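You operate a simulated robot arm through the tools that you are given. There is no shell and no other tool. Be economical: measure what you need, move in short steps, check, and stop when the job is done.

Carry out the task below with a simulated two-armed robot. There is one attempt and no reset: what you move stays moved.

JOB
Fill about 180 ml of oil into the refill bottle through the funnel and screw its cap on.
Fine: jug back where it stood, funnel back in the blue cup; hold the bottle while you cap it. Set down upright: oil jug.

Only the result counts: the job must be done as asked and must still hold three seconds after the hand-in. Knocking over, shifting, dropping, spilling or breaking anything else fails it. A push-on lid holds only when it is set on centred and level and pressed home; a screw cap is set on level and turned clockwise until tight.

ROBOT AND FRAMES
Two 6-joint arms with two-finger parallel grippers on one trunk, on a base that drives. Base frame: it is fixed to the floor where the robot stands at the start and does not move with it; the origin is under the middle of the robot, x ahead of it, y to its left, z up. Lengths are in m, angles in degrees, forces in N, time in s.
The left shoulder is at the start at [0.06, 0.187, 1.272], the right one opposite. With the tool pointing down near the work surface each hand reaches from about 0.1 to 0.6 m from the robot's upright axis, wherever it stands, measured 20 degrees to its own side. Payload 1.57 kg a hand.
The TCP of each hand is the grasp point between the finger pads, 0.03 m short of the fingertips. In the tool frame z runs along the fingers and y along their closing line. Largest opening 0.11 m; finger width 0.024, thickness 0.012; the body of the gripper, 0.048 by 0.112 m, starts 0.078 m behind the TCP.
Orientation is told as [roll, pitch, yaw] about the base's x, y, z axes, in that order, counted from this pose: with the fingers straight down and closing along the base's y, the tool's x points along the base's -x, its y along +y and its z along -z.

CONTROLS
- The arms move only by the tool drive_tool. It takes "left_motion", "right_motion" or both (then of equal length, played together; a hand with none holds still); each is a list of rows, each a list of 7 numbers: the shift along the base's x, y, z in mm, then the turn, a rotation vector about the base's x, y, z in degrees, then the gripper command, from -1 (shut) to 1 (fully open), values between in proportion. In form: [[dx, dy, dz, rx, ry, rz, gripper], ...]. A call has 1 to 10 rows; each row shifts and turns the commanded pose from where the row before left it. A row lasts 0.2 s, in which the tool goes at most 0.05 m and 8.6 degrees; a call with a longer step from one row to the next is refused whole, and so is a gripper value outside its range. Where a pose cannot be reached the arm comes as near as it can. A force on the tool above 90 N (or 10 N above the force at the start of the call, whichever is more), or a blocked arm, ends the call early, and 0.2 s more pass. The fingers move at their own pace (about 0.153 m/s each) and stop on an object; they squeeze with about 28 N. The grip force told is the motor's: it shows also when the fingers shut on nothing. Time passes only in rows, and 0.2 s behind the last, so rows that do not move let the fingers close. The reply holds the time, the measured pose of the TCP, the force on the tool along the base axes, the opening and the grip force, in the units named above and with some noise, with the torque about the TCP (base axes, N m) and any sound that the robot's microphone picked up.
- Cameras (640 x 400 px; columns grow to the right, rows downward): "scene" is now at [0.0078, -0.0352, 1.8109]; the picture's right is [-0.45, -0.89, 0.00], its down [-0.70, 0.35, -0.63] and it looks along [0.56, -0.28, -0.78] (base axes); focal length 290 px, centre (320, 200). "left" rides on the left gripper at [0.07, -0.016, -0.141] in its tool frame; the picture's right is [0.23, 0.97, 0.00], its down [-0.86, 0.20, -0.48] and it looks along [-0.47, 0.11, 0.88] (tool axes); focal length 222 px, centre (320, 200). "right" rides on the right gripper at [0.07, 0.016, -0.141] in its tool frame; the picture's right is [-0.23, 0.97, 0.00], its down [-0.86, -0.20, -0.48] and it looks along [-0.47, -0.11, 0.88] (tool axes); focal length 222 px, centre (320, 200). There is no depth. A picture from a camera that has moved, and an enlarged one, comes with that camera's place and axes in the base frame and with its lens.
- grab_frame(camera): a new picture of that camera. The clock stands still meanwhile.
- lift_body(by): slides the trunk up (or, below 0, down) by that many m; the arms and the scene camera ride with it, the base frame stays. It gives what a move gives, with no picture.
- steer(legs): drives the robot by 1 to 6 legs, each [ahead, left, turn to the left] in m, m and degrees, along the robot's own axes; the way and the turn of a leg run together, so that a leg with both is an arc; at most 1.5 m and 180 degrees a leg. The arms and the cameras ride along, it lands a little off, and it stops where it bumps. It gives what a move gives.
- pan_tilt(pan, tilt): turns the head with the scene camera to pan (to the left, within 86 degrees either way) and tilt (down, from -29 to 69), counted from straight ahead of the robot. It gives what a move gives.
- enlarge(camera, box): a new picture of the part [left, top, right, bottom] of that camera's present view, enlarged. The clock stands still meanwhile.
- hand_in(): hands the job in; it is judged then, once.

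Work in short steps. Places have to be worked out from the pictures, the camera data and where the tool is seen: move nearer, look again, correct. Check each grasp and each placing, and mend what went wrong. You have 120 turns and 108 pictures in all, those below and enlarged ones among them. Open the grippers and draw the arms clear of the work before you hand the job in, unless the task says otherwise.

The tools are called after "Emit:" as name(argument=value, ...) on one line, values as JSON. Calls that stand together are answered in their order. drive_tool: Moves the arms, as the interface text tells. Its arguments: {"type":"object","properties":{"left_motion":{"type":"array","items":{"type":"array","items":{"type":"number"}}},"right_motion":{"type":"array","items":{"type":"array","items":{"type":"number"}}}},"required":[]} The other tools are called the same way: lift_body (by) slides the trunk up or down; steer (legs) drives the base; pan_tilt (pan, tilt) turns the head that bears the scene camera; grab_frame (camera) takes a picture; enlarge (camera, box) takes an enlarged picture of a part of a camera's view; hand_in () hands the job in.

At the start:

```text
t: 0.0
left_eef_pos: [0.406, 0.0106, 1.3895]
left_orientation: [0.0, -0.1, 0.0]
left_wrist_force: [-0.6, 0.6, -0.2]
left_torque: [0.0, 0.02, 0.01]
left_grip_width: 0.1098
left_gripper_force: 0.0
right_eef_pos: [0.3018, -0.3582, 1.3521]
right_orientation: [0.0, -0.1, 0.0]
right_wrist_force: [-0.6, -0.5, 0.4]
right_torque: [0.0, -0.05, -0.02]
right_grip_width: 0.1102
right_gripper_force: 0.1
trunk travel left (down, up): [-0.9, 0.09]
robot x, y, heading: [-0.0001, -0.0004, 0.1]
head pan, tilt: [-26.9, 51.3]
```

scene: 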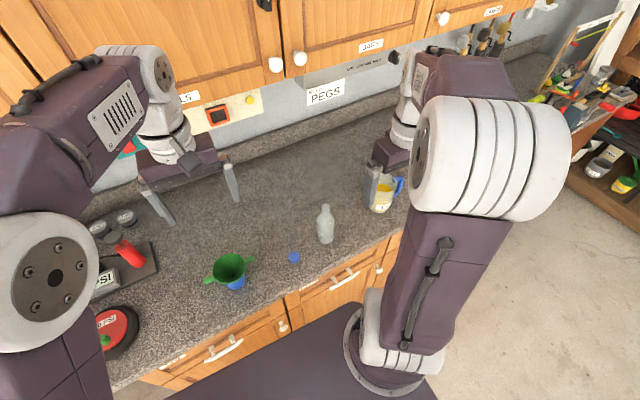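
right: 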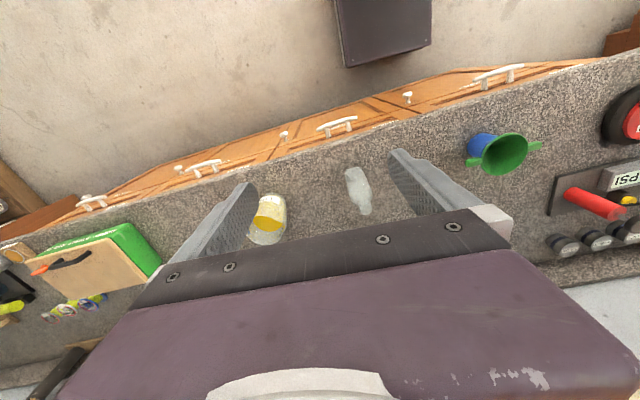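
left: 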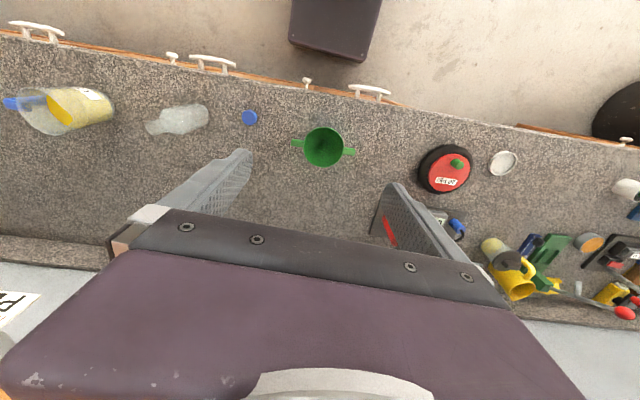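

I'll look closer at the objects first: the jug, bottle, cap and funnel.

Emit:
enlarge(camera="scene", box=[190, 150, 430, 300])

Emit:
enlarge(camera="left", box=[0, 60, 400, 200])

Emit:
enlarge(camera="right", box=[220, 100, 560, 260])

```text
2.67 times, centred on (310, 225) of scene
camera zoom: at [0.0078, -0.0352, 1.8109], right [-0.45, -0.89, 0.0], down [-0.7, 0.35, -0.63], along [0.56, -0.28, -0.78], focal length 772 px, centre (347, 133)
```

zoom: 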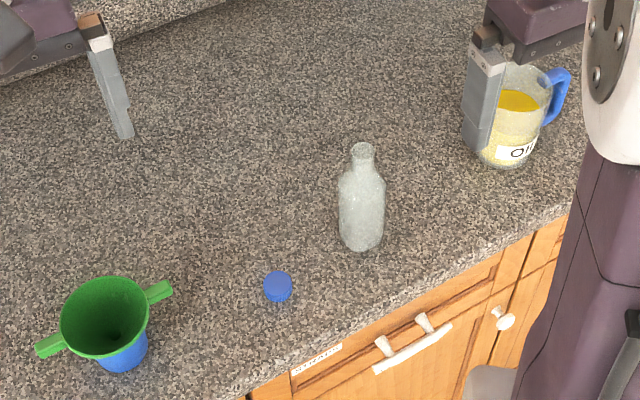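

```text
1.60 times, centred on (200, 130) of left
camera zoom: at [0.3357, -0.0046, 1.532], right [-0.23, 0.97, 0.0], down [0.85, 0.2, 0.48], along [0.47, 0.11, -0.88], focal length 355 px, centre (512, 312)
```

zoom: 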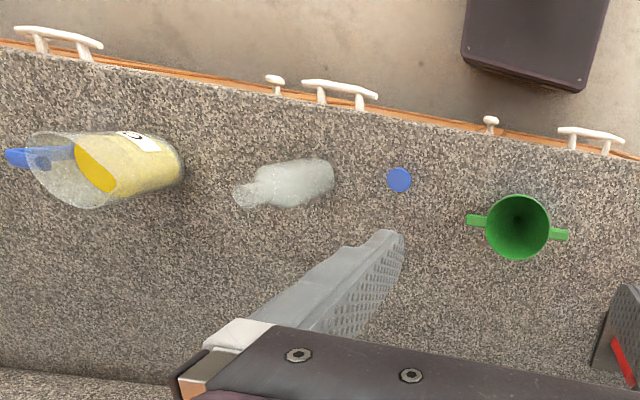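

```text
1.88 times, centred on (390, 180) of right
camera zoom: at [0.2312, -0.3411, 1.4914], right [0.23, 0.97, 0.0], down [0.85, -0.2, 0.48], along [0.47, -0.11, -0.88], focal length 418 px, centre (188, 238)
```

zoom: 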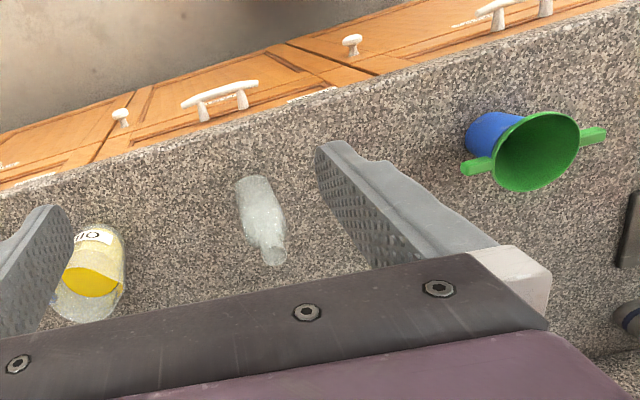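

Cap ≈ (0.47,-0.165), funnel rim ≈ (0.478,0.038,0.993), bottle ≈ (0.485,-0.30), jug ≈ (0.52,-0.55). I move the right hand toward the jug for a closer look and turn the left arm aside a little.

Emit:
drive_tool(right_motion=[[5, -40, -20, 0, 0, 0, 1], [5, -40, -20, 0, 0, 0, 1], [5, -40, -20, 0, 0, 0, 1], [5, -35, -20, 0, 0, 0, 1]])

Emit:
grab_frame(camera="right")

Emit:
grab_frame(camera="scene")

```text
t: 1.0
left_eef_pos: [0.4065, 0.009, 1.3895]
left_orientation: [0.1, 0.0, 0.0]
left_wrist_force: [0.1, 0.0, 0.4]
left_torque: [0.01, 0.02, 0.01]
left_grip_width: 0.1097
left_gripper_force: 0.0
right_eef_pos: [0.3216, -0.5116, 1.2719]
right_orientation: [0.0, 0.0, 0.1]
right_wrist_force: [0.0, 0.8, -1.2]
right_torque: [0.03, 0.01, 0.0]
right_grip_width: 0.1099
right_gripper_force: 0.0
trunk travel left (down, up): [-0.9, 0.09]
robot x, y, heading: [0.0024, 0.0011, -0.3]
head pan, tilt: [-26.9, 51.3]
```

```text
101 pictures are left
camera right: at [0.2512, -0.4956, 1.4121], right [0.23, 0.97, 0.0], down [0.85, -0.2, 0.48], along [0.47, -0.11, -0.88], focal length 222 px, centre (320, 200)
```

right: 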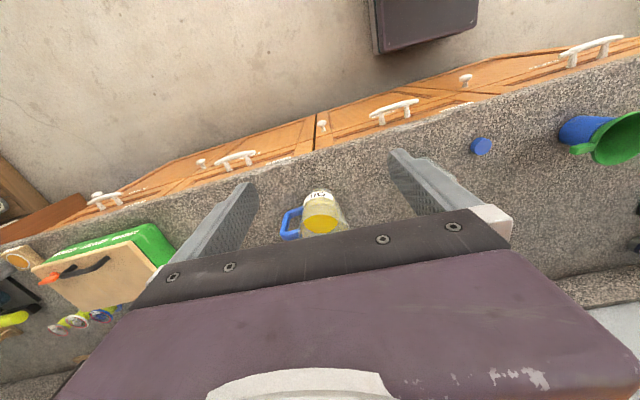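

```text
100 pictures are left
camera scene: at [0.0083, -0.0377, 1.8108], right [-0.45, -0.89, 0.0], down [-0.7, 0.35, -0.62], along [0.56, -0.28, -0.78], focal length 290 px, centre (320, 200)
```

scene: 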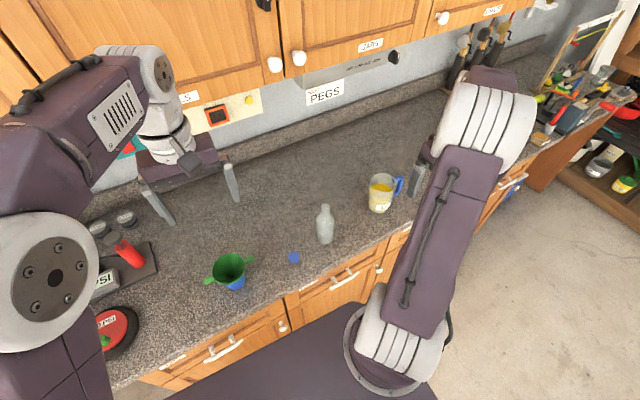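

Emit:
enlarge(camera="scene", box=[290, 155, 450, 265])

Emit:
enlarge(camera="right", box=[260, 175, 380, 250])

```text
3.64 times, centred on (370, 210) of scene
camera zoom: at [0.0083, -0.0377, 1.8108], right [-0.45, -0.89, 0.0], down [-0.7, 0.35, -0.62], along [0.56, -0.28, -0.78], focal length 1053 px, centre (138, 164)
```

zoom: 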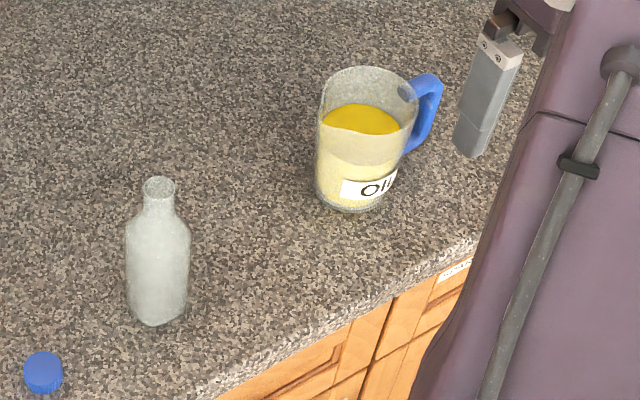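

```text
5.33 times, centred on (320, 212) of right
camera zoom: at [0.2512, -0.4956, 1.4121], right [0.23, 0.97, 0.0], down [0.85, -0.2, 0.48], along [0.47, -0.11, -0.88], focal length 1185 px, centre (320, 133)
```

zoom: 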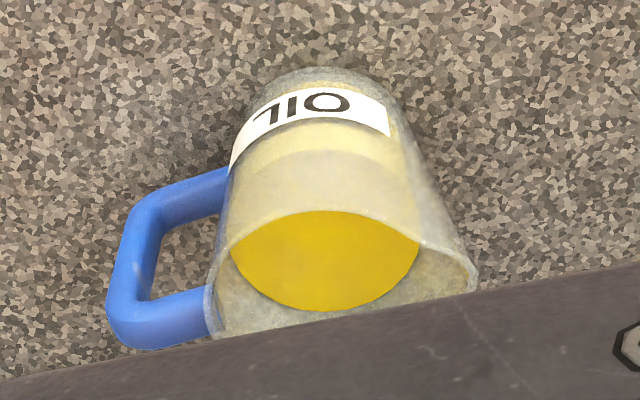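

The jug spout faces +y and its handle −y; the bottle is about 0.19 m tall and 0.06 m in diameter. I drive the base 0.15 m to the right so that both hands reach the bottle.

Emit:
steer(legs=[[0, -0.16, 0]])

Emit:
grab_frame(camera="scene")

Emit:
grab_frame(camera="left")

```text
t: 2.4
left_eef_pos: [0.4064, -0.1452, 1.3901]
left_orientation: [-0.3, 0.0, 0.1]
left_wrist_force: [0.0, 0.2, 0.2]
left_torque: [-0.05, -0.01, 0.03]
left_grip_width: 0.1099
left_gripper_force: 0.1
right_eef_pos: [0.3217, -0.6675, 1.2742]
right_orientation: [-0.1, 0.0, 0.1]
right_wrist_force: [0.2, 0.8, 0.1]
right_torque: [-0.04, 0.01, 0.0]
right_grip_width: 0.1099
right_gripper_force: 0.1
trunk travel left (down, up): [-0.9, 0.09]
robot x, y, heading: [-0.0003, -0.1583, 0.4]
head pan, tilt: [-26.9, 51.3]
```

```text
97 pictures are left
camera scene: at [0.008, -0.1902, 1.811], right [-0.45, -0.89, 0.0], down [-0.7, 0.35, -0.63], along [0.56, -0.28, -0.78], focal length 290 px, centre (320, 200)
```

scene: 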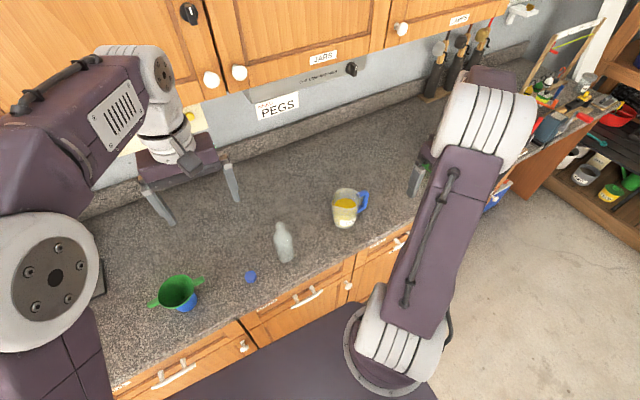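

```text
96 pictures are left
camera left: at [0.3359, -0.1599, 1.532], right [-0.23, 0.97, 0.0], down [0.85, 0.2, 0.48], along [0.47, 0.11, -0.88], focal length 222 px, centre (320, 200)
```

left: 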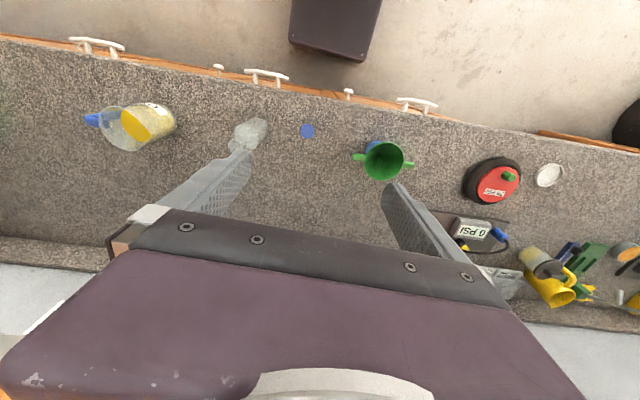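

Enlarged views from the new viewpoint let me triangulate the funnel, cap, bottle and jug.

Emit:
enlarge(camera="scene", box=[130, 200, 290, 310])

Emit:
enlarge(camera="scene", box=[250, 170, 410, 280])

Emit:
enlarge(camera="left", box=[290, 110, 430, 200])

```text
3.64 times, centred on (210, 255) of scene
camera zoom: at [0.008, -0.1902, 1.811], right [-0.45, -0.89, 0.0], down [-0.7, 0.35, -0.63], along [0.56, -0.28, -0.78], focal length 1053 px, centre (720, 0)
```

zoom: 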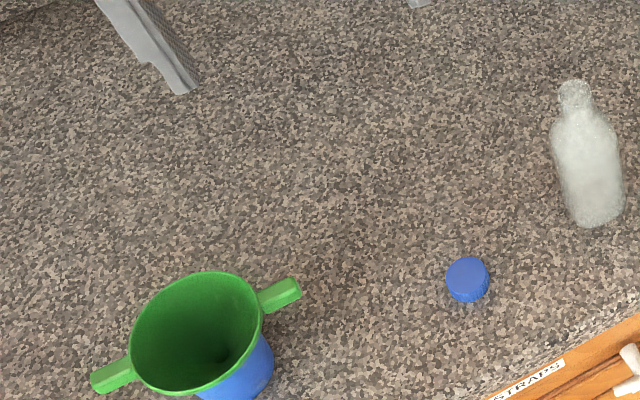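

```text
3.64 times, centred on (330, 225) of scene
camera zoom: at [0.008, -0.1902, 1.811], right [-0.45, -0.89, 0.0], down [-0.7, 0.35, -0.63], along [0.56, -0.28, -0.78], focal length 1053 px, centre (284, 109)
```

zoom: 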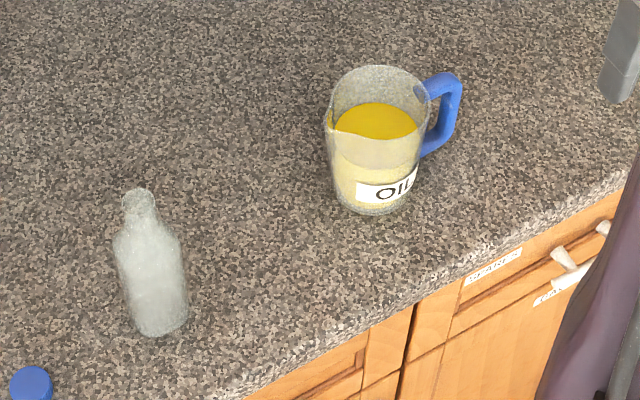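

```text
4.44 times, centred on (360, 155) of left
camera zoom: at [0.3359, -0.1599, 1.532], right [-0.23, 0.97, 0.0], down [0.85, 0.2, 0.48], along [0.47, 0.11, -0.88], focal length 987 px, centre (142, 400)
```

zoom: 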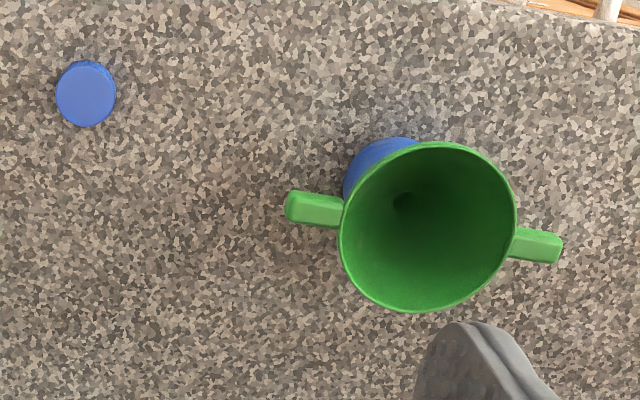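

Funnel centre ≈ (0.479, 0.040), rim z ≈ 0.992, ears along y (mid of +y ear ≈ (0.476, 0.108)). I turn the left hand by −86° yaw and bring it above the +y ear.

Emit:
drive_tool(left_motion=[[7, 25, -5, 0, 0, -8.5, 1], [7, 25, -5, 0, 0, -8.5, 1], [7, 25, -10, 0, 0, -8.5, 1], [7, 25, -10, 0, 0, -8.5, 1], [7, 25, -20, 0, 0, -8.5, 1], [7, 25, -20, 0, 0, -8.5, 1], [7, 25, -20, 0, 0, -8.5, 1], [7, 25, -20, 0, 0, -8.5, 1], [7, 25, -20, 0, 0, -8.5, 1], [7, 25, -20, 0, 0, -8.5, 1]])

Emit:
grab_frame(camera="left")

```text
t: 4.6
left_eef_pos: [0.4773, 0.101, 1.2429]
left_orientation: [-0.1, -0.1, -85.1]
left_wrist_force: [0.3, -0.3, 0.1]
left_torque: [0.03, 0.0, 0.03]
left_grip_width: 0.11
left_gripper_force: 0.0
right_eef_pos: [0.3229, -0.6693, 1.2735]
right_orientation: [0.0, 0.0, 0.1]
right_wrist_force: [0.2, 0.4, 0.5]
right_torque: [0.01, 0.02, 0.01]
right_grip_width: 0.1101
right_gripper_force: 0.1
trunk travel left (down, up): [-0.9, 0.09]
robot x, y, heading: [0.0004, -0.1594, -0.0]
head pan, tilt: [-26.9, 51.3]
```

```text
92 pictures are left
camera left: at [0.4537, 0.1702, 1.3844], right [0.95, 0.31, 0.0], down [0.27, -0.83, 0.48], along [0.15, -0.46, -0.88], focal length 222 px, centre (320, 200)
```

left: 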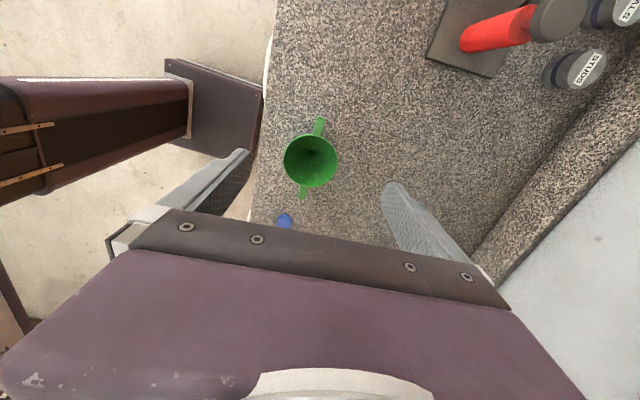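

The hand is lined up with the ear; I descend toward it and look again.

Emit:
drive_tool(left_motion=[[0, 2, -40, 0, 0, -1, 1], [0, 2, -40, 0, 0, 0, 1], [0, 0, -40, 0, 0, 0, 0.5], [0, 0, -40, 0, 0, 0, 0], [0, 0, 0, 0, 0, 0, 0]])

Emit:
grab_frame(camera="left")

Emit:
enlarge(camera="scene", box=[110, 210, 270, 320])

```text
t: 5.8
left_eef_pos: [0.4755, 0.1016, 1.0814]
left_orientation: [0.0, -0.1, -85.9]
left_wrist_force: [-0.1, 0.6, 0.5]
left_torque: [0.01, -0.02, 0.02]
left_grip_width: 0.0549
left_gripper_force: 0.2
right_eef_pos: [0.3217, -0.67, 1.273]
right_orientation: [0.1, 0.1, 0.0]
right_wrist_force: [0.1, -0.2, 0.5]
right_torque: [0.03, -0.01, -0.02]
right_grip_width: 0.1102
right_gripper_force: 0.0
trunk travel left (down, up): [-0.9, 0.09]
robot x, y, heading: [0.0027, -0.1625, 0.2]
head pan, tilt: [-26.9, 51.3]
```

```text
91 pictures are left
camera left: at [0.4541, 0.1726, 1.2231], right [0.95, 0.3, 0.0], down [0.26, -0.84, 0.48], along [0.14, -0.46, -0.88], focal length 222 px, centre (320, 200)
```

left: 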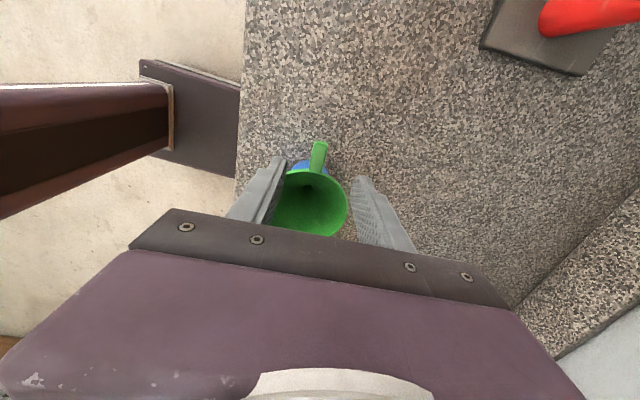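

```text
3.64 times, centred on (190, 265) of scene
camera zoom: at [0.0083, -0.1945, 1.8109], right [-0.45, -0.89, 0.0], down [-0.7, 0.35, -0.63], along [0.56, -0.28, -0.78], focal length 1053 px, centre (793, -36)
```

zoom: 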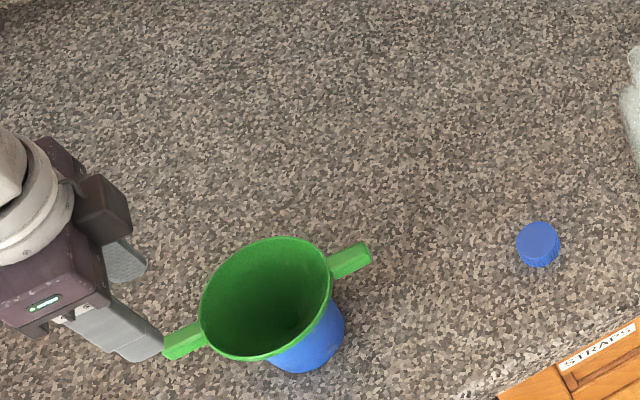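

Ear mid ≈ (0.473, 0.101, 0.985), tip at y ≈ 0.116. I go down to TCP (0.473, 0.105, 0.984).

Emit:
drive_tool(left_motion=[[-2, 4, -30, 0, 0, 0, 0], [0, 0, -40, 0, 0, 0, 0], [0, 0, -28, 0, 0, 0, 0], [0, 0, 0, 0, 0, 0, 0]])

Emit:
enlarge(camera="left", box=[220, 90, 440, 230])

Emit:
enlarge(camera="scene", box=[110, 210, 270, 320])

```text
t: 6.8
left_eef_pos: [0.4753, 0.1094, 0.9826]
left_orientation: [0.0, -0.1, -85.9]
left_wrist_force: [0.1, -0.4, 0.5]
left_torque: [0.02, 0.01, 0.01]
left_grip_width: 0.055
left_gripper_force: 0.0
right_eef_pos: [0.3212, -0.6694, 1.2739]
right_orientation: [0.0, -0.2, 0.1]
right_wrist_force: [0.3, 0.8, 0.3]
right_torque: [0.03, 0.0, -0.01]
right_grip_width: 0.1101
right_gripper_force: 0.0
trunk travel left (down, up): [-0.9, 0.09]
robot x, y, heading: [-0.0022, -0.162, 0.2]
head pan, tilt: [-26.9, 51.3]
```

```text
2.86 times, centred on (330, 160) of left
camera zoom: at [0.4528, 0.1789, 1.1238], right [0.95, 0.3, 0.0], down [0.26, -0.84, 0.48], along [0.14, -0.46, -0.88], focal length 635 px, centre (291, 314)
```

zoom: 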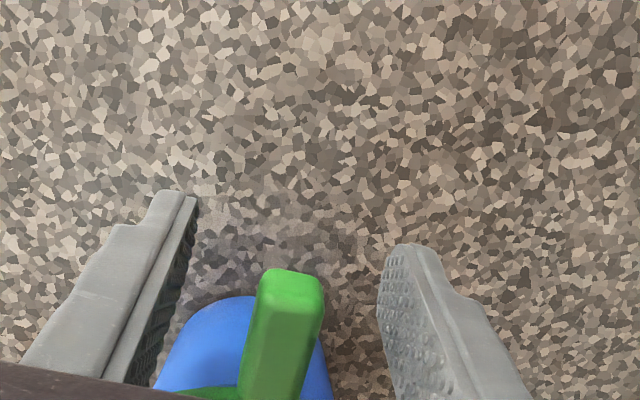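

```text
3.64 times, centred on (190, 265) of scene
camera zoom: at [0.0076, -0.1949, 1.8109], right [-0.45, -0.89, 0.0], down [-0.7, 0.35, -0.63], along [0.56, -0.28, -0.78], focal length 1053 px, centre (793, -36)
```

zoom: 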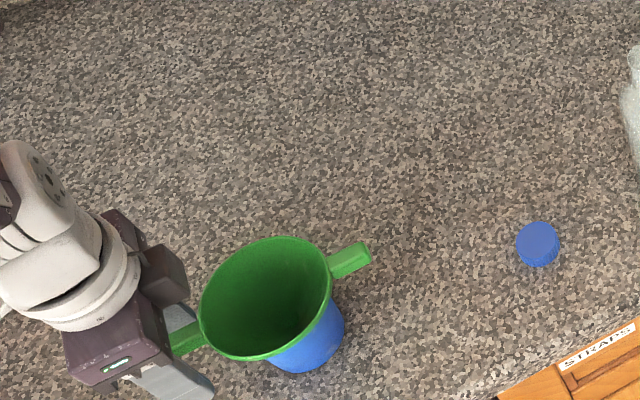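

The ear is between the fingers, about 3 mm toward −x of the middle; I centre and close.

Emit:
drive_tool(left_motion=[[-3, -1, 0, 0, 0, 0, 0], [0, 0, 0, 0, 0, 0, -0.5], [0, 0, 0, 0, 0, 0, -1], [0, 0, 0, 0, 0, 0, -1], [0, 0, 0, 0, 0, 0, -1]])

Emit:
enlarge(camera="left", box=[220, 90, 440, 230])

```text
t: 8.0
left_eef_pos: [0.4727, 0.1087, 0.9831]
left_orientation: [0.0, -0.1, -85.8]
left_wrist_force: [2.0, 0.2, 2.4]
left_torque: [-0.13, 0.02, 0.05]
left_grip_width: 0.0153
left_gripper_force: 27.7
right_eef_pos: [0.3231, -0.6689, 1.2738]
right_orientation: [-0.2, -0.1, 0.1]
right_wrist_force: [0.3, 0.5, -0.3]
right_torque: [0.03, 0.0, -0.03]
right_grip_width: 0.1099
right_gripper_force: 0.0
trunk travel left (down, up): [-0.9, 0.09]
robot x, y, heading: [-0.0004, -0.161, -0.1]
head pan, tilt: [-26.9, 51.3]
```

```text
2.86 times, centred on (330, 160) of left
camera zoom: at [0.45, 0.1783, 1.1242], right [0.95, 0.3, 0.0], down [0.26, -0.84, 0.48], along [0.14, -0.46, -0.88], focal length 635 px, centre (291, 314)
```

zoom: 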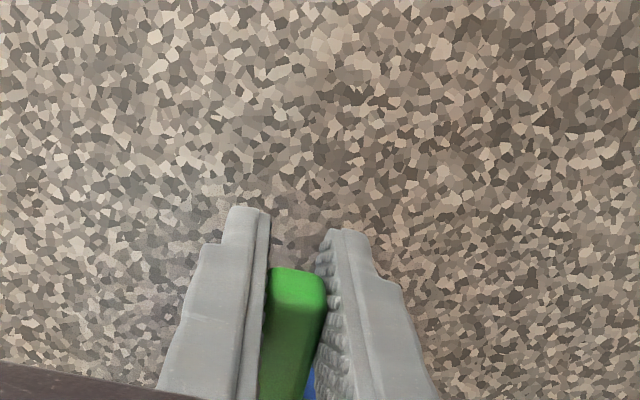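

Gripped on a 15 mm wide ear. I lift slowly straight up, watching the forces.

Emit:
drive_tool(left_motion=[[0, 0, 10, 0, 0, 0, -1], [0, 0, 15, 0, 0, 0, -1], [0, 0, 20, 0, 0, 0, -1], [0, 0, 25, 0, 0, 0, -1], [0, 0, 30, 0, 0, 0, -1], [0, 0, 30, 0, 0, 0, -1], [0, 0, 30, 0, 0, 0, -1], [0, 0, 30, 0, 0, 0, -1]])

Emit:
enlarge(camera="scene", box=[110, 170, 310, 310])

Emit:
grab_frame(camera="right")

```text
t: 9.8
left_eef_pos: [0.4689, 0.1077, 1.174]
left_orientation: [0.0, -0.2, -85.9]
left_wrist_force: [-0.9, 0.1, 0.6]
left_torque: [0.01, 0.01, -0.04]
left_grip_width: 0.0153
left_gripper_force: 27.8
right_eef_pos: [0.3217, -0.6702, 1.2734]
right_orientation: [0.1, -0.2, 0.1]
right_wrist_force: [0.2, -1.0, 0.8]
right_torque: [-0.01, -0.03, 0.0]
right_grip_width: 0.1101
right_gripper_force: 0.1
trunk travel left (down, up): [-0.9, 0.09]
robot x, y, heading: [0.0004, -0.1595, -0.2]
head pan, tilt: [-26.9, 51.3]
```

```text
2.86 times, centred on (210, 240) of scene
camera zoom: at [0.007, -0.1951, 1.8108], right [-0.45, -0.89, 0.0], down [-0.7, 0.35, -0.63], along [0.56, -0.28, -0.78], focal length 827 px, centre (634, 86)
```

zoom: 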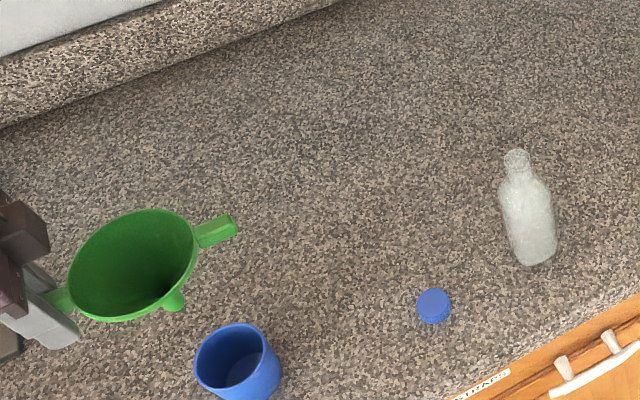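

```text
85 pictures are left
camera right: at [0.2508, -0.6526, 1.4131], right [0.23, 0.97, 0.0], down [0.85, -0.2, 0.48], along [0.47, -0.11, -0.88], focal length 222 px, centre (320, 200)
```

right: 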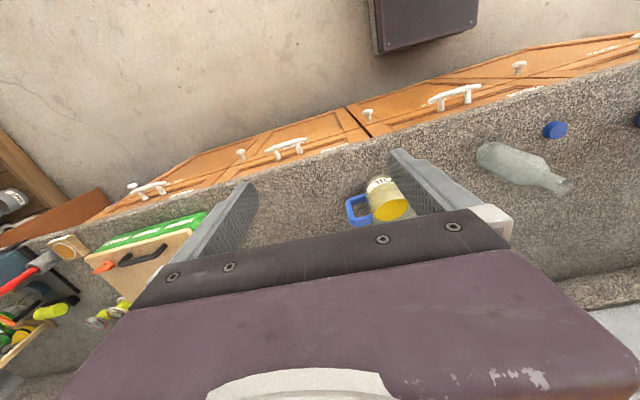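

The funnel is up and level; its stem tip is ≈ 0.077 m below the TCP and the cup stayed put. Next I bring the right hand over to view the bottle mouth precisely.

Emit:
drive_tool(right_motion=[[3, 43.5, 3, 0, 0, 0, 1], [3, 43.5, 3, 0, 0, 0, 1], [3, 43.5, 3, 0, 0, 0, 1], [3, 43.5, 3, 0, 0, 0, 1], [3, 43.5, 3, 0, 0, 0, 1], [3, 43.5, 3, 0, 0, 0, 1], [3, 43.5, 3, 0, 0, 0, 1], [3, 43.5, 3, 0, 0, 0, 1], [0, 0, 0, 0, 0, 0, 1]])

Emit:
enlarge(camera="right", box=[260, 140, 420, 240])

Emit:
enlarge(camera="left", box=[220, 90, 440, 230])

```text
t: 11.8
left_eef_pos: [0.4691, 0.107, 1.1736]
left_orientation: [0.0, -0.2, -86.0]
left_wrist_force: [-0.7, 0.1, -0.5]
left_torque: [0.03, -0.01, -0.01]
left_grip_width: 0.0152
left_gripper_force: 27.9
right_eef_pos: [0.3469, -0.3234, 1.2992]
right_orientation: [0.1, -0.1, 0.1]
right_wrist_force: [0.0, 0.1, -0.4]
right_torque: [0.02, 0.0, 0.0]
right_grip_width: 0.1099
right_gripper_force: 0.0
trunk travel left (down, up): [-0.9, 0.09]
robot x, y, heading: [0.0006, -0.1607, 0.3]
head pan, tilt: [-26.9, 51.3]
```

```text
4.00 times, centred on (340, 190) of right
camera zoom: at [0.276, -0.3063, 1.4386], right [0.23, 0.97, 0.0], down [0.86, -0.2, 0.48], along [0.47, -0.11, -0.88], focal length 888 px, centre (240, 240)
```

zoom: 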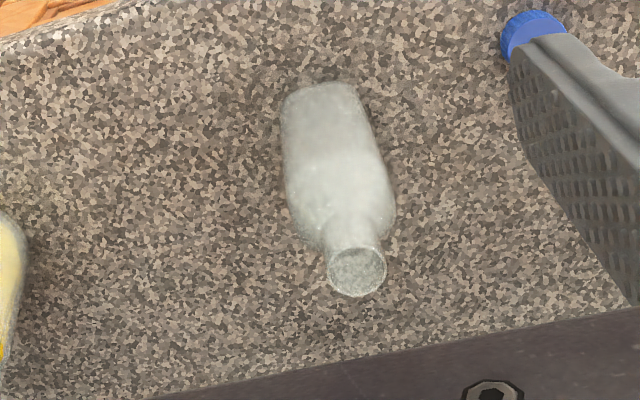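

```text
2.86 times, centred on (330, 160) of left
camera zoom: at [0.4478, 0.1765, 1.3146], right [0.95, 0.3, 0.0], down [0.26, -0.84, 0.48], along [0.14, -0.46, -0.88], focal length 635 px, centre (291, 314)
```

zoom: 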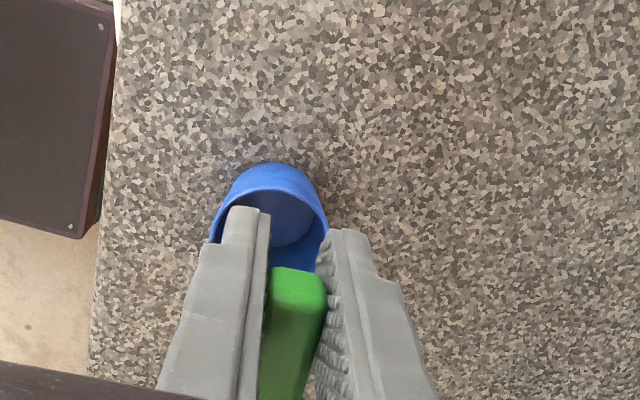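

Mouth is at ≈ (0.493, −0.302, ~1.085) along one ray. I move the right camera over it to get a near-vertical ray and pin down x and height.

Emit:
drive_tool(right_motion=[[35, 0, 0, 0, 0, 0, 1], [35, 0, 0, 0, 0, 0, 1], [35, 0, 0, 0, 0, 0, 1], [35, 0, 0, 0, 0, 0, 1], [30, 0, 0, 0, 0, 0, 1], [0, 0, 0, 0, 0, 0, 1]])

Emit:
grab_frame(camera="right")

```text
t: 13.2
left_eef_pos: [0.4697, 0.1064, 1.1722]
left_orientation: [0.0, -0.2, -85.9]
left_wrist_force: [-0.3, 0.0, -1.1]
left_torque: [-0.01, -0.02, -0.01]
left_grip_width: 0.0149
left_gripper_force: 28.1
right_eef_pos: [0.5145, -0.3237, 1.3003]
right_orientation: [0.0, -0.1, 0.1]
right_wrist_force: [-0.6, -0.7, -1.0]
right_torque: [-0.02, -0.02, -0.01]
right_grip_width: 0.1101
right_gripper_force: 0.0
trunk travel left (down, up): [-0.9, 0.09]
robot x, y, heading: [0.0012, -0.159, 0.3]
head pan, tilt: [-26.9, 51.3]
```

```text
82 pictures are left
camera right: at [0.4437, -0.3066, 1.4394], right [0.23, 0.97, 0.0], down [0.85, -0.2, 0.48], along [0.47, -0.11, -0.88], focal length 222 px, centre (320, 200)
```

right: 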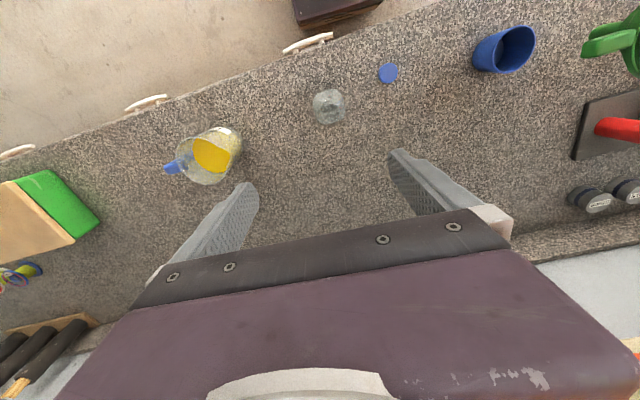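

Emit:
enlarge(camera="right", box=[290, 70, 410, 145])

Emit:
enlarge(camera="right", box=[150, 110, 270, 185])

Emit:
enlarge(camera="right", box=[460, 10, 640, 120])

```text
5.33 times, centred on (350, 108) of right
camera zoom: at [0.4437, -0.3066, 1.4394], right [0.23, 0.97, 0.0], down [0.85, -0.2, 0.48], along [0.47, -0.11, -0.88], focal length 1185 px, centre (160, 693)
```

zoom: 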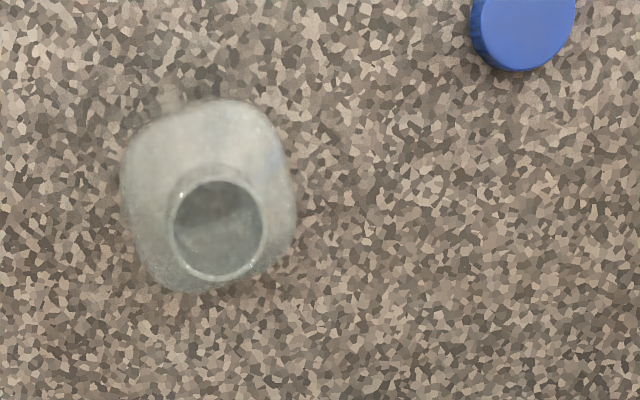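

```text
5.33 times, centred on (210, 148) of right
camera zoom: at [0.4437, -0.3066, 1.4394], right [0.23, 0.97, 0.0], down [0.85, -0.2, 0.48], along [0.47, -0.11, -0.88], focal length 1185 px, centre (907, 480)
```

zoom: 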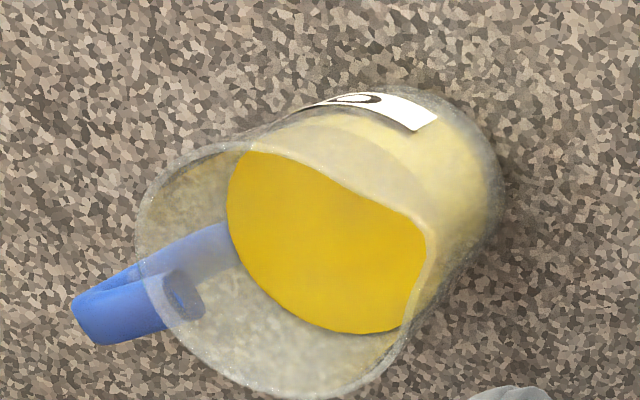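

```text
3.56 times, centred on (550, 65) of right
camera zoom: at [0.4437, -0.3066, 1.4394], right [0.23, 0.97, 0.0], down [0.85, -0.2, 0.48], along [0.47, -0.11, -0.88], focal length 790 px, centre (-498, 680)
```

zoom: 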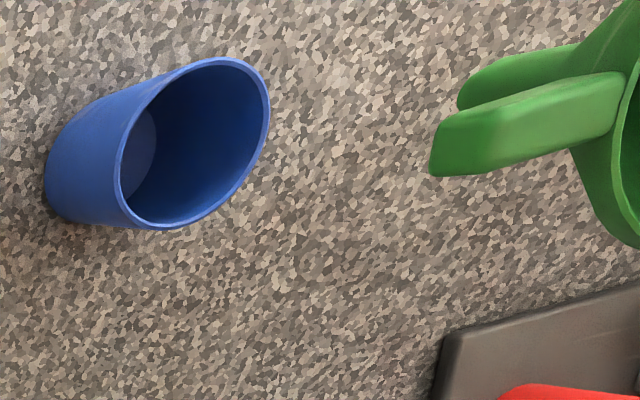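

Mouth at (0.4915, −0.3015, 1.087), outer ⌀ 26 mm and inner ≈ 21 mm. I retract the right hand, then carry the funnel above the bottle.

Emit:
drive_tool(right_motion=[[-40, -10, 0, 0, 0, 0, 1], [-40, -10, 0, 0, 0, 0, 1], [-40, -10, 0, 0, 0, 0, 1], [-40, -10, 0, 0, 0, 0, 1], [-40, -10, 0, 0, 0, 0, 1], [0, -10, 0, 0, 0, 0, 1], [0, 0, 0, 0, 0, 0, 1], [0, 0, 0, 0, 0, 0, 1]], left_motion=[[0, 0, 25, 0, 0, 0, -1], [0, 0, 17, 0, 0, 0, -1], [2, -45, 0, 0, 0, 0, -1], [2, -45, 0, 0, 0, 0, -1], [2, -45, 0, 0, 0, 0, -1], [2, -45, 0, 0, 0, 0, -1], [2, -45, 0, 0, 0, 0, -1], [2, -45, 0, 0, 0, 0, -1]])

Emit:
grab_frame(camera="scene")

```text
t: 15.0
left_eef_pos: [0.4852, -0.1649, 1.2113]
left_orientation: [0.0, 0.0, -85.9]
left_wrist_force: [-0.2, -0.2, 0.1]
left_torque: [0.04, -0.01, 0.0]
left_grip_width: 0.0151
left_gripper_force: 28.3
right_eef_pos: [0.3123, -0.3823, 1.2976]
right_orientation: [0.1, -0.1, 0.1]
right_wrist_force: [0.2, -0.5, -0.4]
right_torque: [0.02, -0.03, 0.01]
right_grip_width: 0.1102
right_gripper_force: 0.1
trunk travel left (down, up): [-0.9, 0.09]
robot x, y, heading: [0.0, -0.1607, 0.1]
head pan, tilt: [-26.9, 51.3]
```

```text
78 pictures are left
camera scene: at [0.0071, -0.1967, 1.8108], right [-0.45, -0.89, 0.0], down [-0.7, 0.35, -0.63], along [0.56, -0.28, -0.78], focal length 290 px, centre (320, 200)
```

scene: 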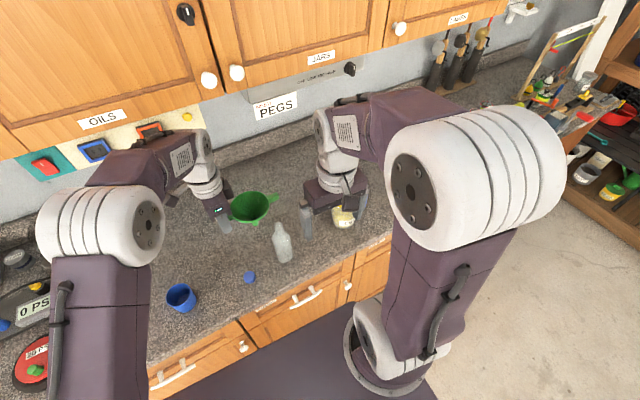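

Arms are clear of each other. I move the funnel the remaining 69 mm over the mouth and view from both cameras.

Emit:
drive_tool(left_motion=[[0, -35, 0, 0, 0, 0, -1], [0, -34, 0, 0, 0, 0, -1], [0, 0, 0, 0, 0, 0, -1], [0, 0, 0, 0, 0, 0, -1]])

Emit:
grab_frame(camera="right")

Emit:
enlarge(camera="scene", box=[220, 170, 360, 270])

```text
t: 16.0
left_eef_pos: [0.4841, -0.2305, 1.2139]
left_orientation: [-0.1, -0.1, -85.9]
left_wrist_force: [0.3, -0.7, -0.3]
left_torque: [0.03, -0.01, 0.0]
left_grip_width: 0.0151
left_gripper_force: 28.1
right_eef_pos: [0.3137, -0.3784, 1.2976]
right_orientation: [0.0, -0.1, 0.0]
right_wrist_force: [0.3, 0.2, 0.7]
right_torque: [0.01, 0.02, 0.04]
right_grip_width: 0.1098
right_gripper_force: 0.0
trunk travel left (down, up): [-0.9, 0.09]
robot x, y, heading: [0.0022, -0.1605, 0.1]
head pan, tilt: [-26.9, 51.3]
```

```text
77 pictures are left
camera right: at [0.2426, -0.3619, 1.4381], right [0.23, 0.97, 0.0], down [0.86, -0.2, 0.48], along [0.47, -0.11, -0.88], focal length 222 px, centre (320, 200)
```

right: 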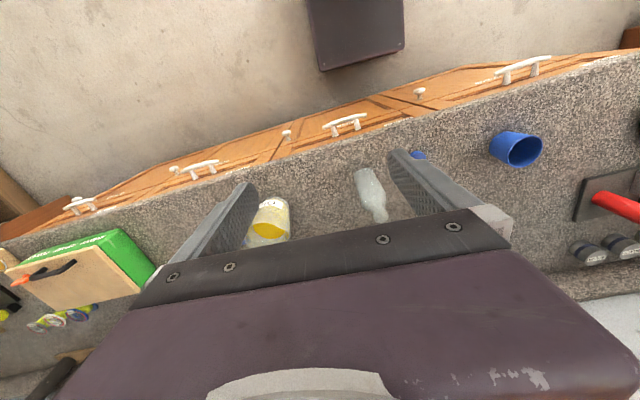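

```text
4.00 times, centred on (290, 220) of scene
camera zoom: at [0.0082, -0.1935, 1.8109], right [-0.45, -0.89, 0.0], down [-0.7, 0.35, -0.63], along [0.56, -0.28, -0.78], focal length 1158 px, centre (440, 120)
```

zoom: 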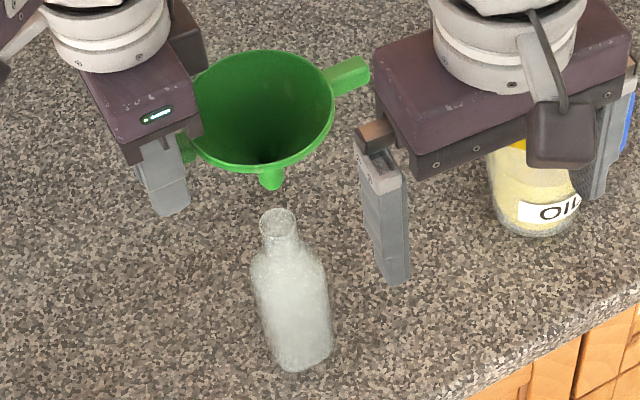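

Stem is roughly over the mouth. I pitch the right hand −45° (useful later for the jug too) to get a sideways view along +x of stem and mouth.

Emit:
drive_tool(right_motion=[[0, -7, -15, 0, -7.5, 0, 1], [0, -7, -15, 0, -7.5, 0, 1], [2, -7, -20, 0, -7.5, 0, 1], [2, -7, -25, 0, -7.5, 0, 1], [2, -7, -30, 0, -7.5, 0, 1], [2, -7, -35, 0, -7.5, 0, 1], [0, 0, 0, 0, 0, 0, 1]])

Emit:
grab_frame(camera="right")

```text
t: 17.6
left_eef_pos: [0.4844, -0.2311, 1.213]
left_orientation: [-0.1, -0.1, -86.0]
left_wrist_force: [-0.2, -1.2, -1.0]
left_torque: [0.02, 0.03, -0.03]
left_grip_width: 0.0153
left_gripper_force: 28.3
right_eef_pos: [0.4071, -0.45, 1.2044]
right_orientation: [2.6, -40.5, -0.1]
right_wrist_force: [0.1, 1.0, 0.4]
right_torque: [0.0, 0.0, -0.03]
right_grip_width: 0.1099
right_gripper_force: 0.1
right hand out of reach, approached as far as the arm can: row 3, 4, 5, 6
trunk travel left (down, up): [-0.9, 0.09]
robot x, y, heading: [0.0016, -0.1598, 0.2]
head pan, tilt: [-26.9, 51.3]
```

```text
75 pictures are left
camera right: at [0.2607, -0.4386, 1.2653], right [0.14, 0.97, 0.18], down [0.35, -0.22, 0.91], along [0.93, -0.07, -0.37], focal length 222 px, centre (320, 200)
```

right: 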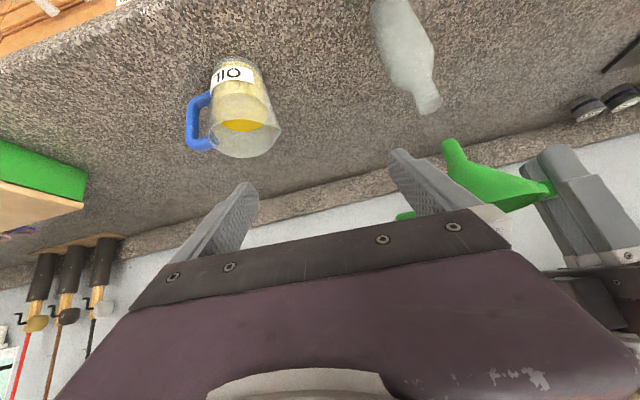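

I get a good side view (arm stopped just short). Enlarging stem tip and mouth.

Emit:
enlarge(camera="right", box=[350, 50, 510, 160])

Emit:
enlarge(camera="right", box=[170, 50, 290, 170])

```text
3.64 times, centred on (430, 105) of right
camera zoom: at [0.2607, -0.4386, 1.2653], right [0.14, 0.97, 0.18], down [0.35, -0.22, 0.91], along [0.93, -0.07, -0.37], focal length 808 px, centre (-80, 546)
```

zoom: 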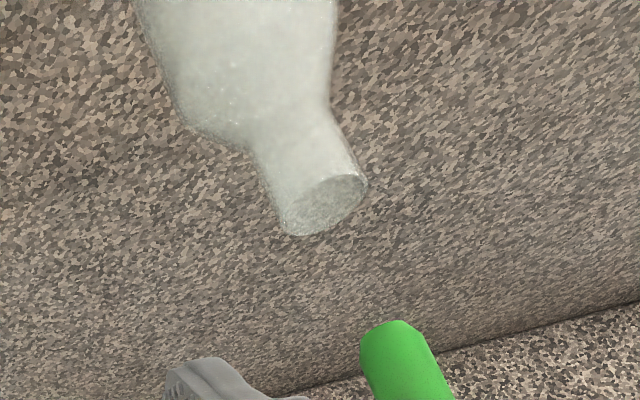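

```text
3.33 times, centred on (230, 110) of right
camera zoom: at [0.2607, -0.4386, 1.2653], right [0.14, 0.97, 0.18], down [0.35, -0.22, 0.91], along [0.93, -0.07, -0.37], focal length 740 px, centre (620, 500)
```

zoom: 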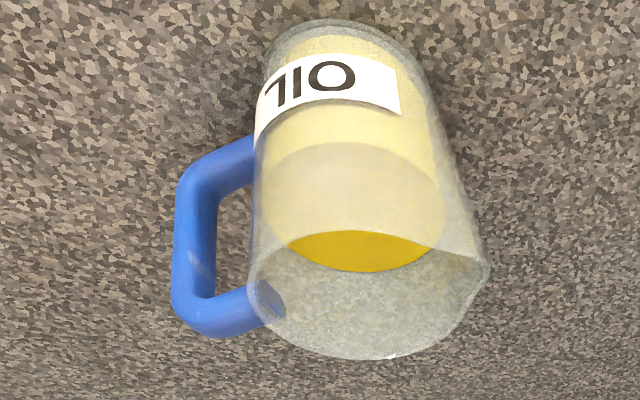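

Tip is ~50–57 mm above the mouth. I lower 40 mm and compare tip and mouth directly in both views.

Emit:
drive_tool(left_motion=[[2, 0, -15, 0, 0, 0, -1], [2, 0, -15, 0, 0, 0, -1], [0, 0, -10, 0, 0, 0, -1], [0, 0, 0, 0, 0, 0, -1]])

Emit:
enlarge(camera="right", box=[380, 70, 500, 145])

Emit:
enlarge(camera="scene", box=[230, 190, 326, 250])

```text
t: 18.6
left_eef_pos: [0.488, -0.2317, 1.1748]
left_orientation: [0.1, -0.2, -85.9]
left_wrist_force: [-0.5, 0.5, -0.1]
left_torque: [0.02, -0.02, 0.0]
left_grip_width: 0.015
left_gripper_force: 27.9
right_eef_pos: [0.4061, -0.4483, 1.2039]
right_orientation: [2.7, -40.3, 0.1]
right_wrist_force: [-0.2, -0.4, 0.5]
right_torque: [0.02, 0.04, 0.01]
right_grip_width: 0.11
right_gripper_force: 0.1
trunk travel left (down, up): [-0.9, 0.09]
robot x, y, heading: [-0.0006, -0.1584, 0.2]
head pan, tilt: [-26.9, 51.3]
```

```text
5.33 times, centred on (440, 108) of right
camera zoom: at [0.2603, -0.4382, 1.2658], right [0.14, 0.97, 0.18], down [0.35, -0.22, 0.91], along [0.93, -0.07, -0.37], focal length 1185 px, centre (-320, 693)
```

zoom: 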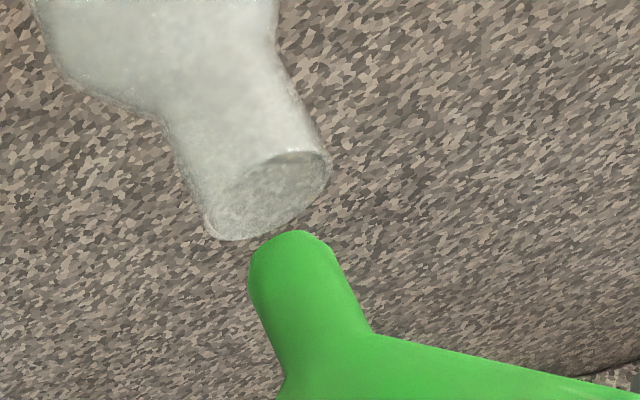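

```text
6.67 times, centred on (278, 220) of scene
camera zoom: at [0.008, -0.195, 1.8109], right [-0.45, -0.89, 0.0], down [-0.7, 0.35, -0.63], along [0.56, -0.28, -0.78], focal length 1930 px, centre (600, 67)
```

zoom: 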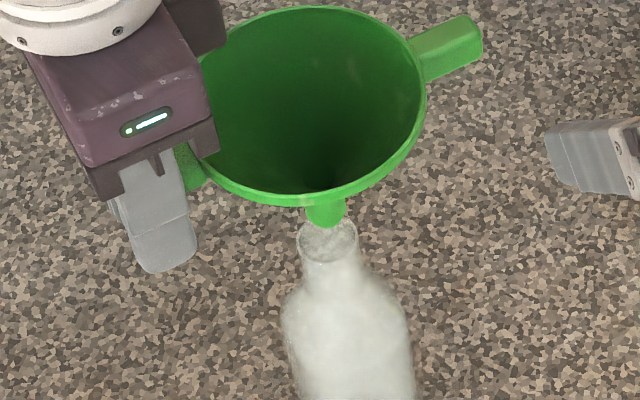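

Estimate: tip ≈ (0.496, −0.301, 1.099), so ~4 mm too far in +x. I shift −4 mm in x, lower 6 mm, and check again.

Emit:
drive_tool(left_motion=[[-4, -1, 0, 0, 0, 0, -1], [0, 0, -6, 0, 0, 0, -1], [0, 0, 0, 0, 0, 0, -1]])

Emit:
enlarge(camera="right", box=[390, 75, 470, 125])

Emit:
enlarge(camera="scene", box=[248, 195, 312, 235])

```text
t: 19.4
left_eef_pos: [0.4829, -0.2337, 1.1674]
left_orientation: [-0.1, -0.1, -85.9]
left_wrist_force: [-0.5, 0.1, -0.6]
left_torque: [0.02, 0.02, 0.01]
left_grip_width: 0.0151
left_gripper_force: 27.6
right_eef_pos: [0.4068, -0.4491, 1.2043]
right_orientation: [2.8, -40.4, 0.0]
right_wrist_force: [0.6, -0.2, -0.2]
right_torque: [-0.04, -0.04, -0.01]
right_grip_width: 0.1101
right_gripper_force: 0.1
trunk travel left (down, up): [-0.9, 0.09]
robot x, y, heading: [-0.0036, -0.1606, 0.3]
head pan, tilt: [-26.9, 51.3]
```

```text
8.00 times, centred on (430, 100) of right
camera zoom: at [0.2606, -0.4381, 1.2658], right [0.14, 0.97, 0.18], down [0.35, -0.22, 0.91], along [0.93, -0.07, -0.37], focal length 1777 px, centre (-560, 1000)
```

zoom: 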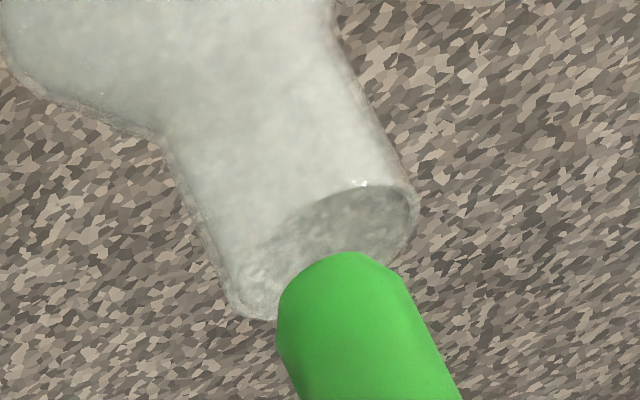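

```text
10.00 times, centred on (280, 215) of scene
camera zoom: at [0.0085, -0.1949, 1.8108], right [-0.45, -0.89, 0.0], down [-0.7, 0.35, -0.63], along [0.56, -0.28, -0.78], focal length 2895 px, centre (720, 50)
```

zoom: 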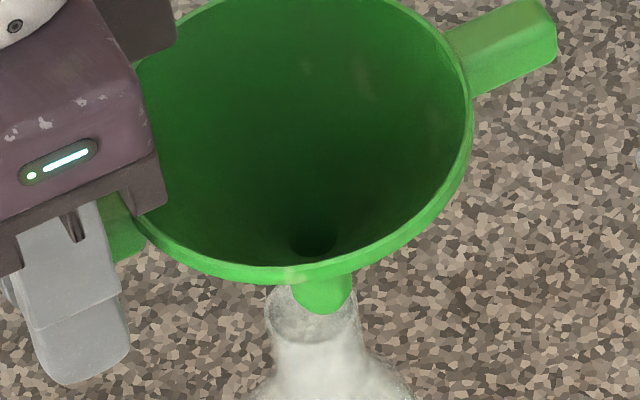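

Both views indicate the tip is ~2 mm too far toward −y. I shift (+1, +2) mm and lower 12 mm with the force watched.

Emit:
drive_tool(left_motion=[[1, 2, 0, 0, 0, 0, -1], [0, 0, -6, 0, 0, 0, -1], [0, 0, -6, 0, 0, 0, -1], [0, 0, 0, 0, 0, 0, -1]])

Emit:
enlarge(camera="right", box=[390, 75, 470, 125])

Emit:
enlarge(camera="scene", box=[248, 195, 312, 235])

```text
t: 20.4
left_eef_pos: [0.4843, -0.2304, 1.1574]
left_orientation: [0.0, -0.1, -85.8]
left_wrist_force: [-0.1, 0.3, -0.4]
left_torque: [0.03, -0.01, 0.02]
left_grip_width: 0.0151
left_gripper_force: 27.9
right_eef_pos: [0.4052, -0.4489, 1.2042]
right_orientation: [2.7, -40.4, 0.1]
right_wrist_force: [0.2, -0.2, 1.0]
right_torque: [-0.03, 0.01, -0.03]
right_grip_width: 0.11
right_gripper_force: 0.1
trunk travel left (down, up): [-0.9, 0.09]
robot x, y, heading: [0.0008, -0.1608, 0.2]
head pan, tilt: [-26.9, 51.3]
```

```text
8.00 times, centred on (430, 100) of right
camera zoom: at [0.2601, -0.4379, 1.2659], right [0.14, 0.97, 0.18], down [0.35, -0.22, 0.91], along [0.93, -0.07, -0.37], focal length 1777 px, centre (-560, 1000)
```

zoom: 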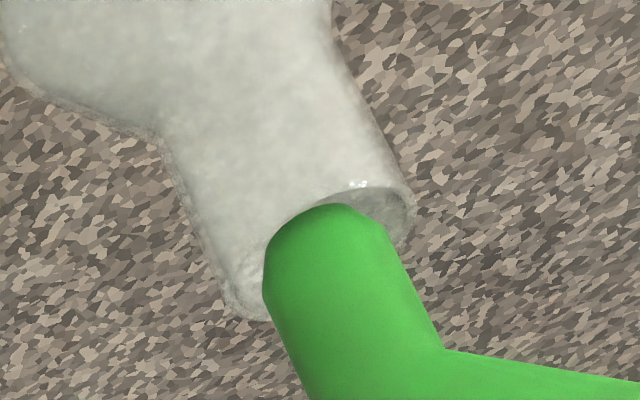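

```text
10.00 times, centred on (280, 215) of scene
camera zoom: at [0.0078, -0.1946, 1.8109], right [-0.45, -0.89, 0.0], down [-0.7, 0.35, -0.63], along [0.56, -0.28, -0.78], focal length 2895 px, centre (720, 50)
```

zoom: 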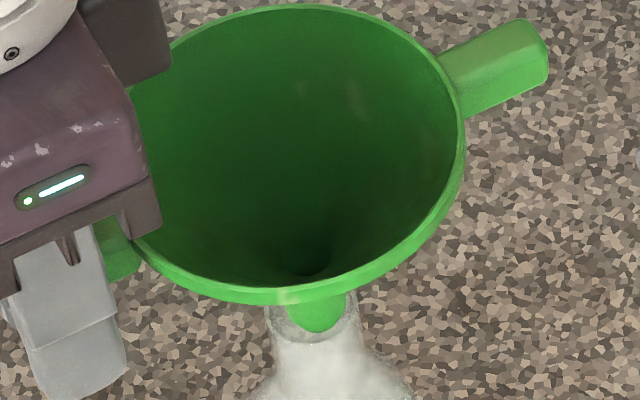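

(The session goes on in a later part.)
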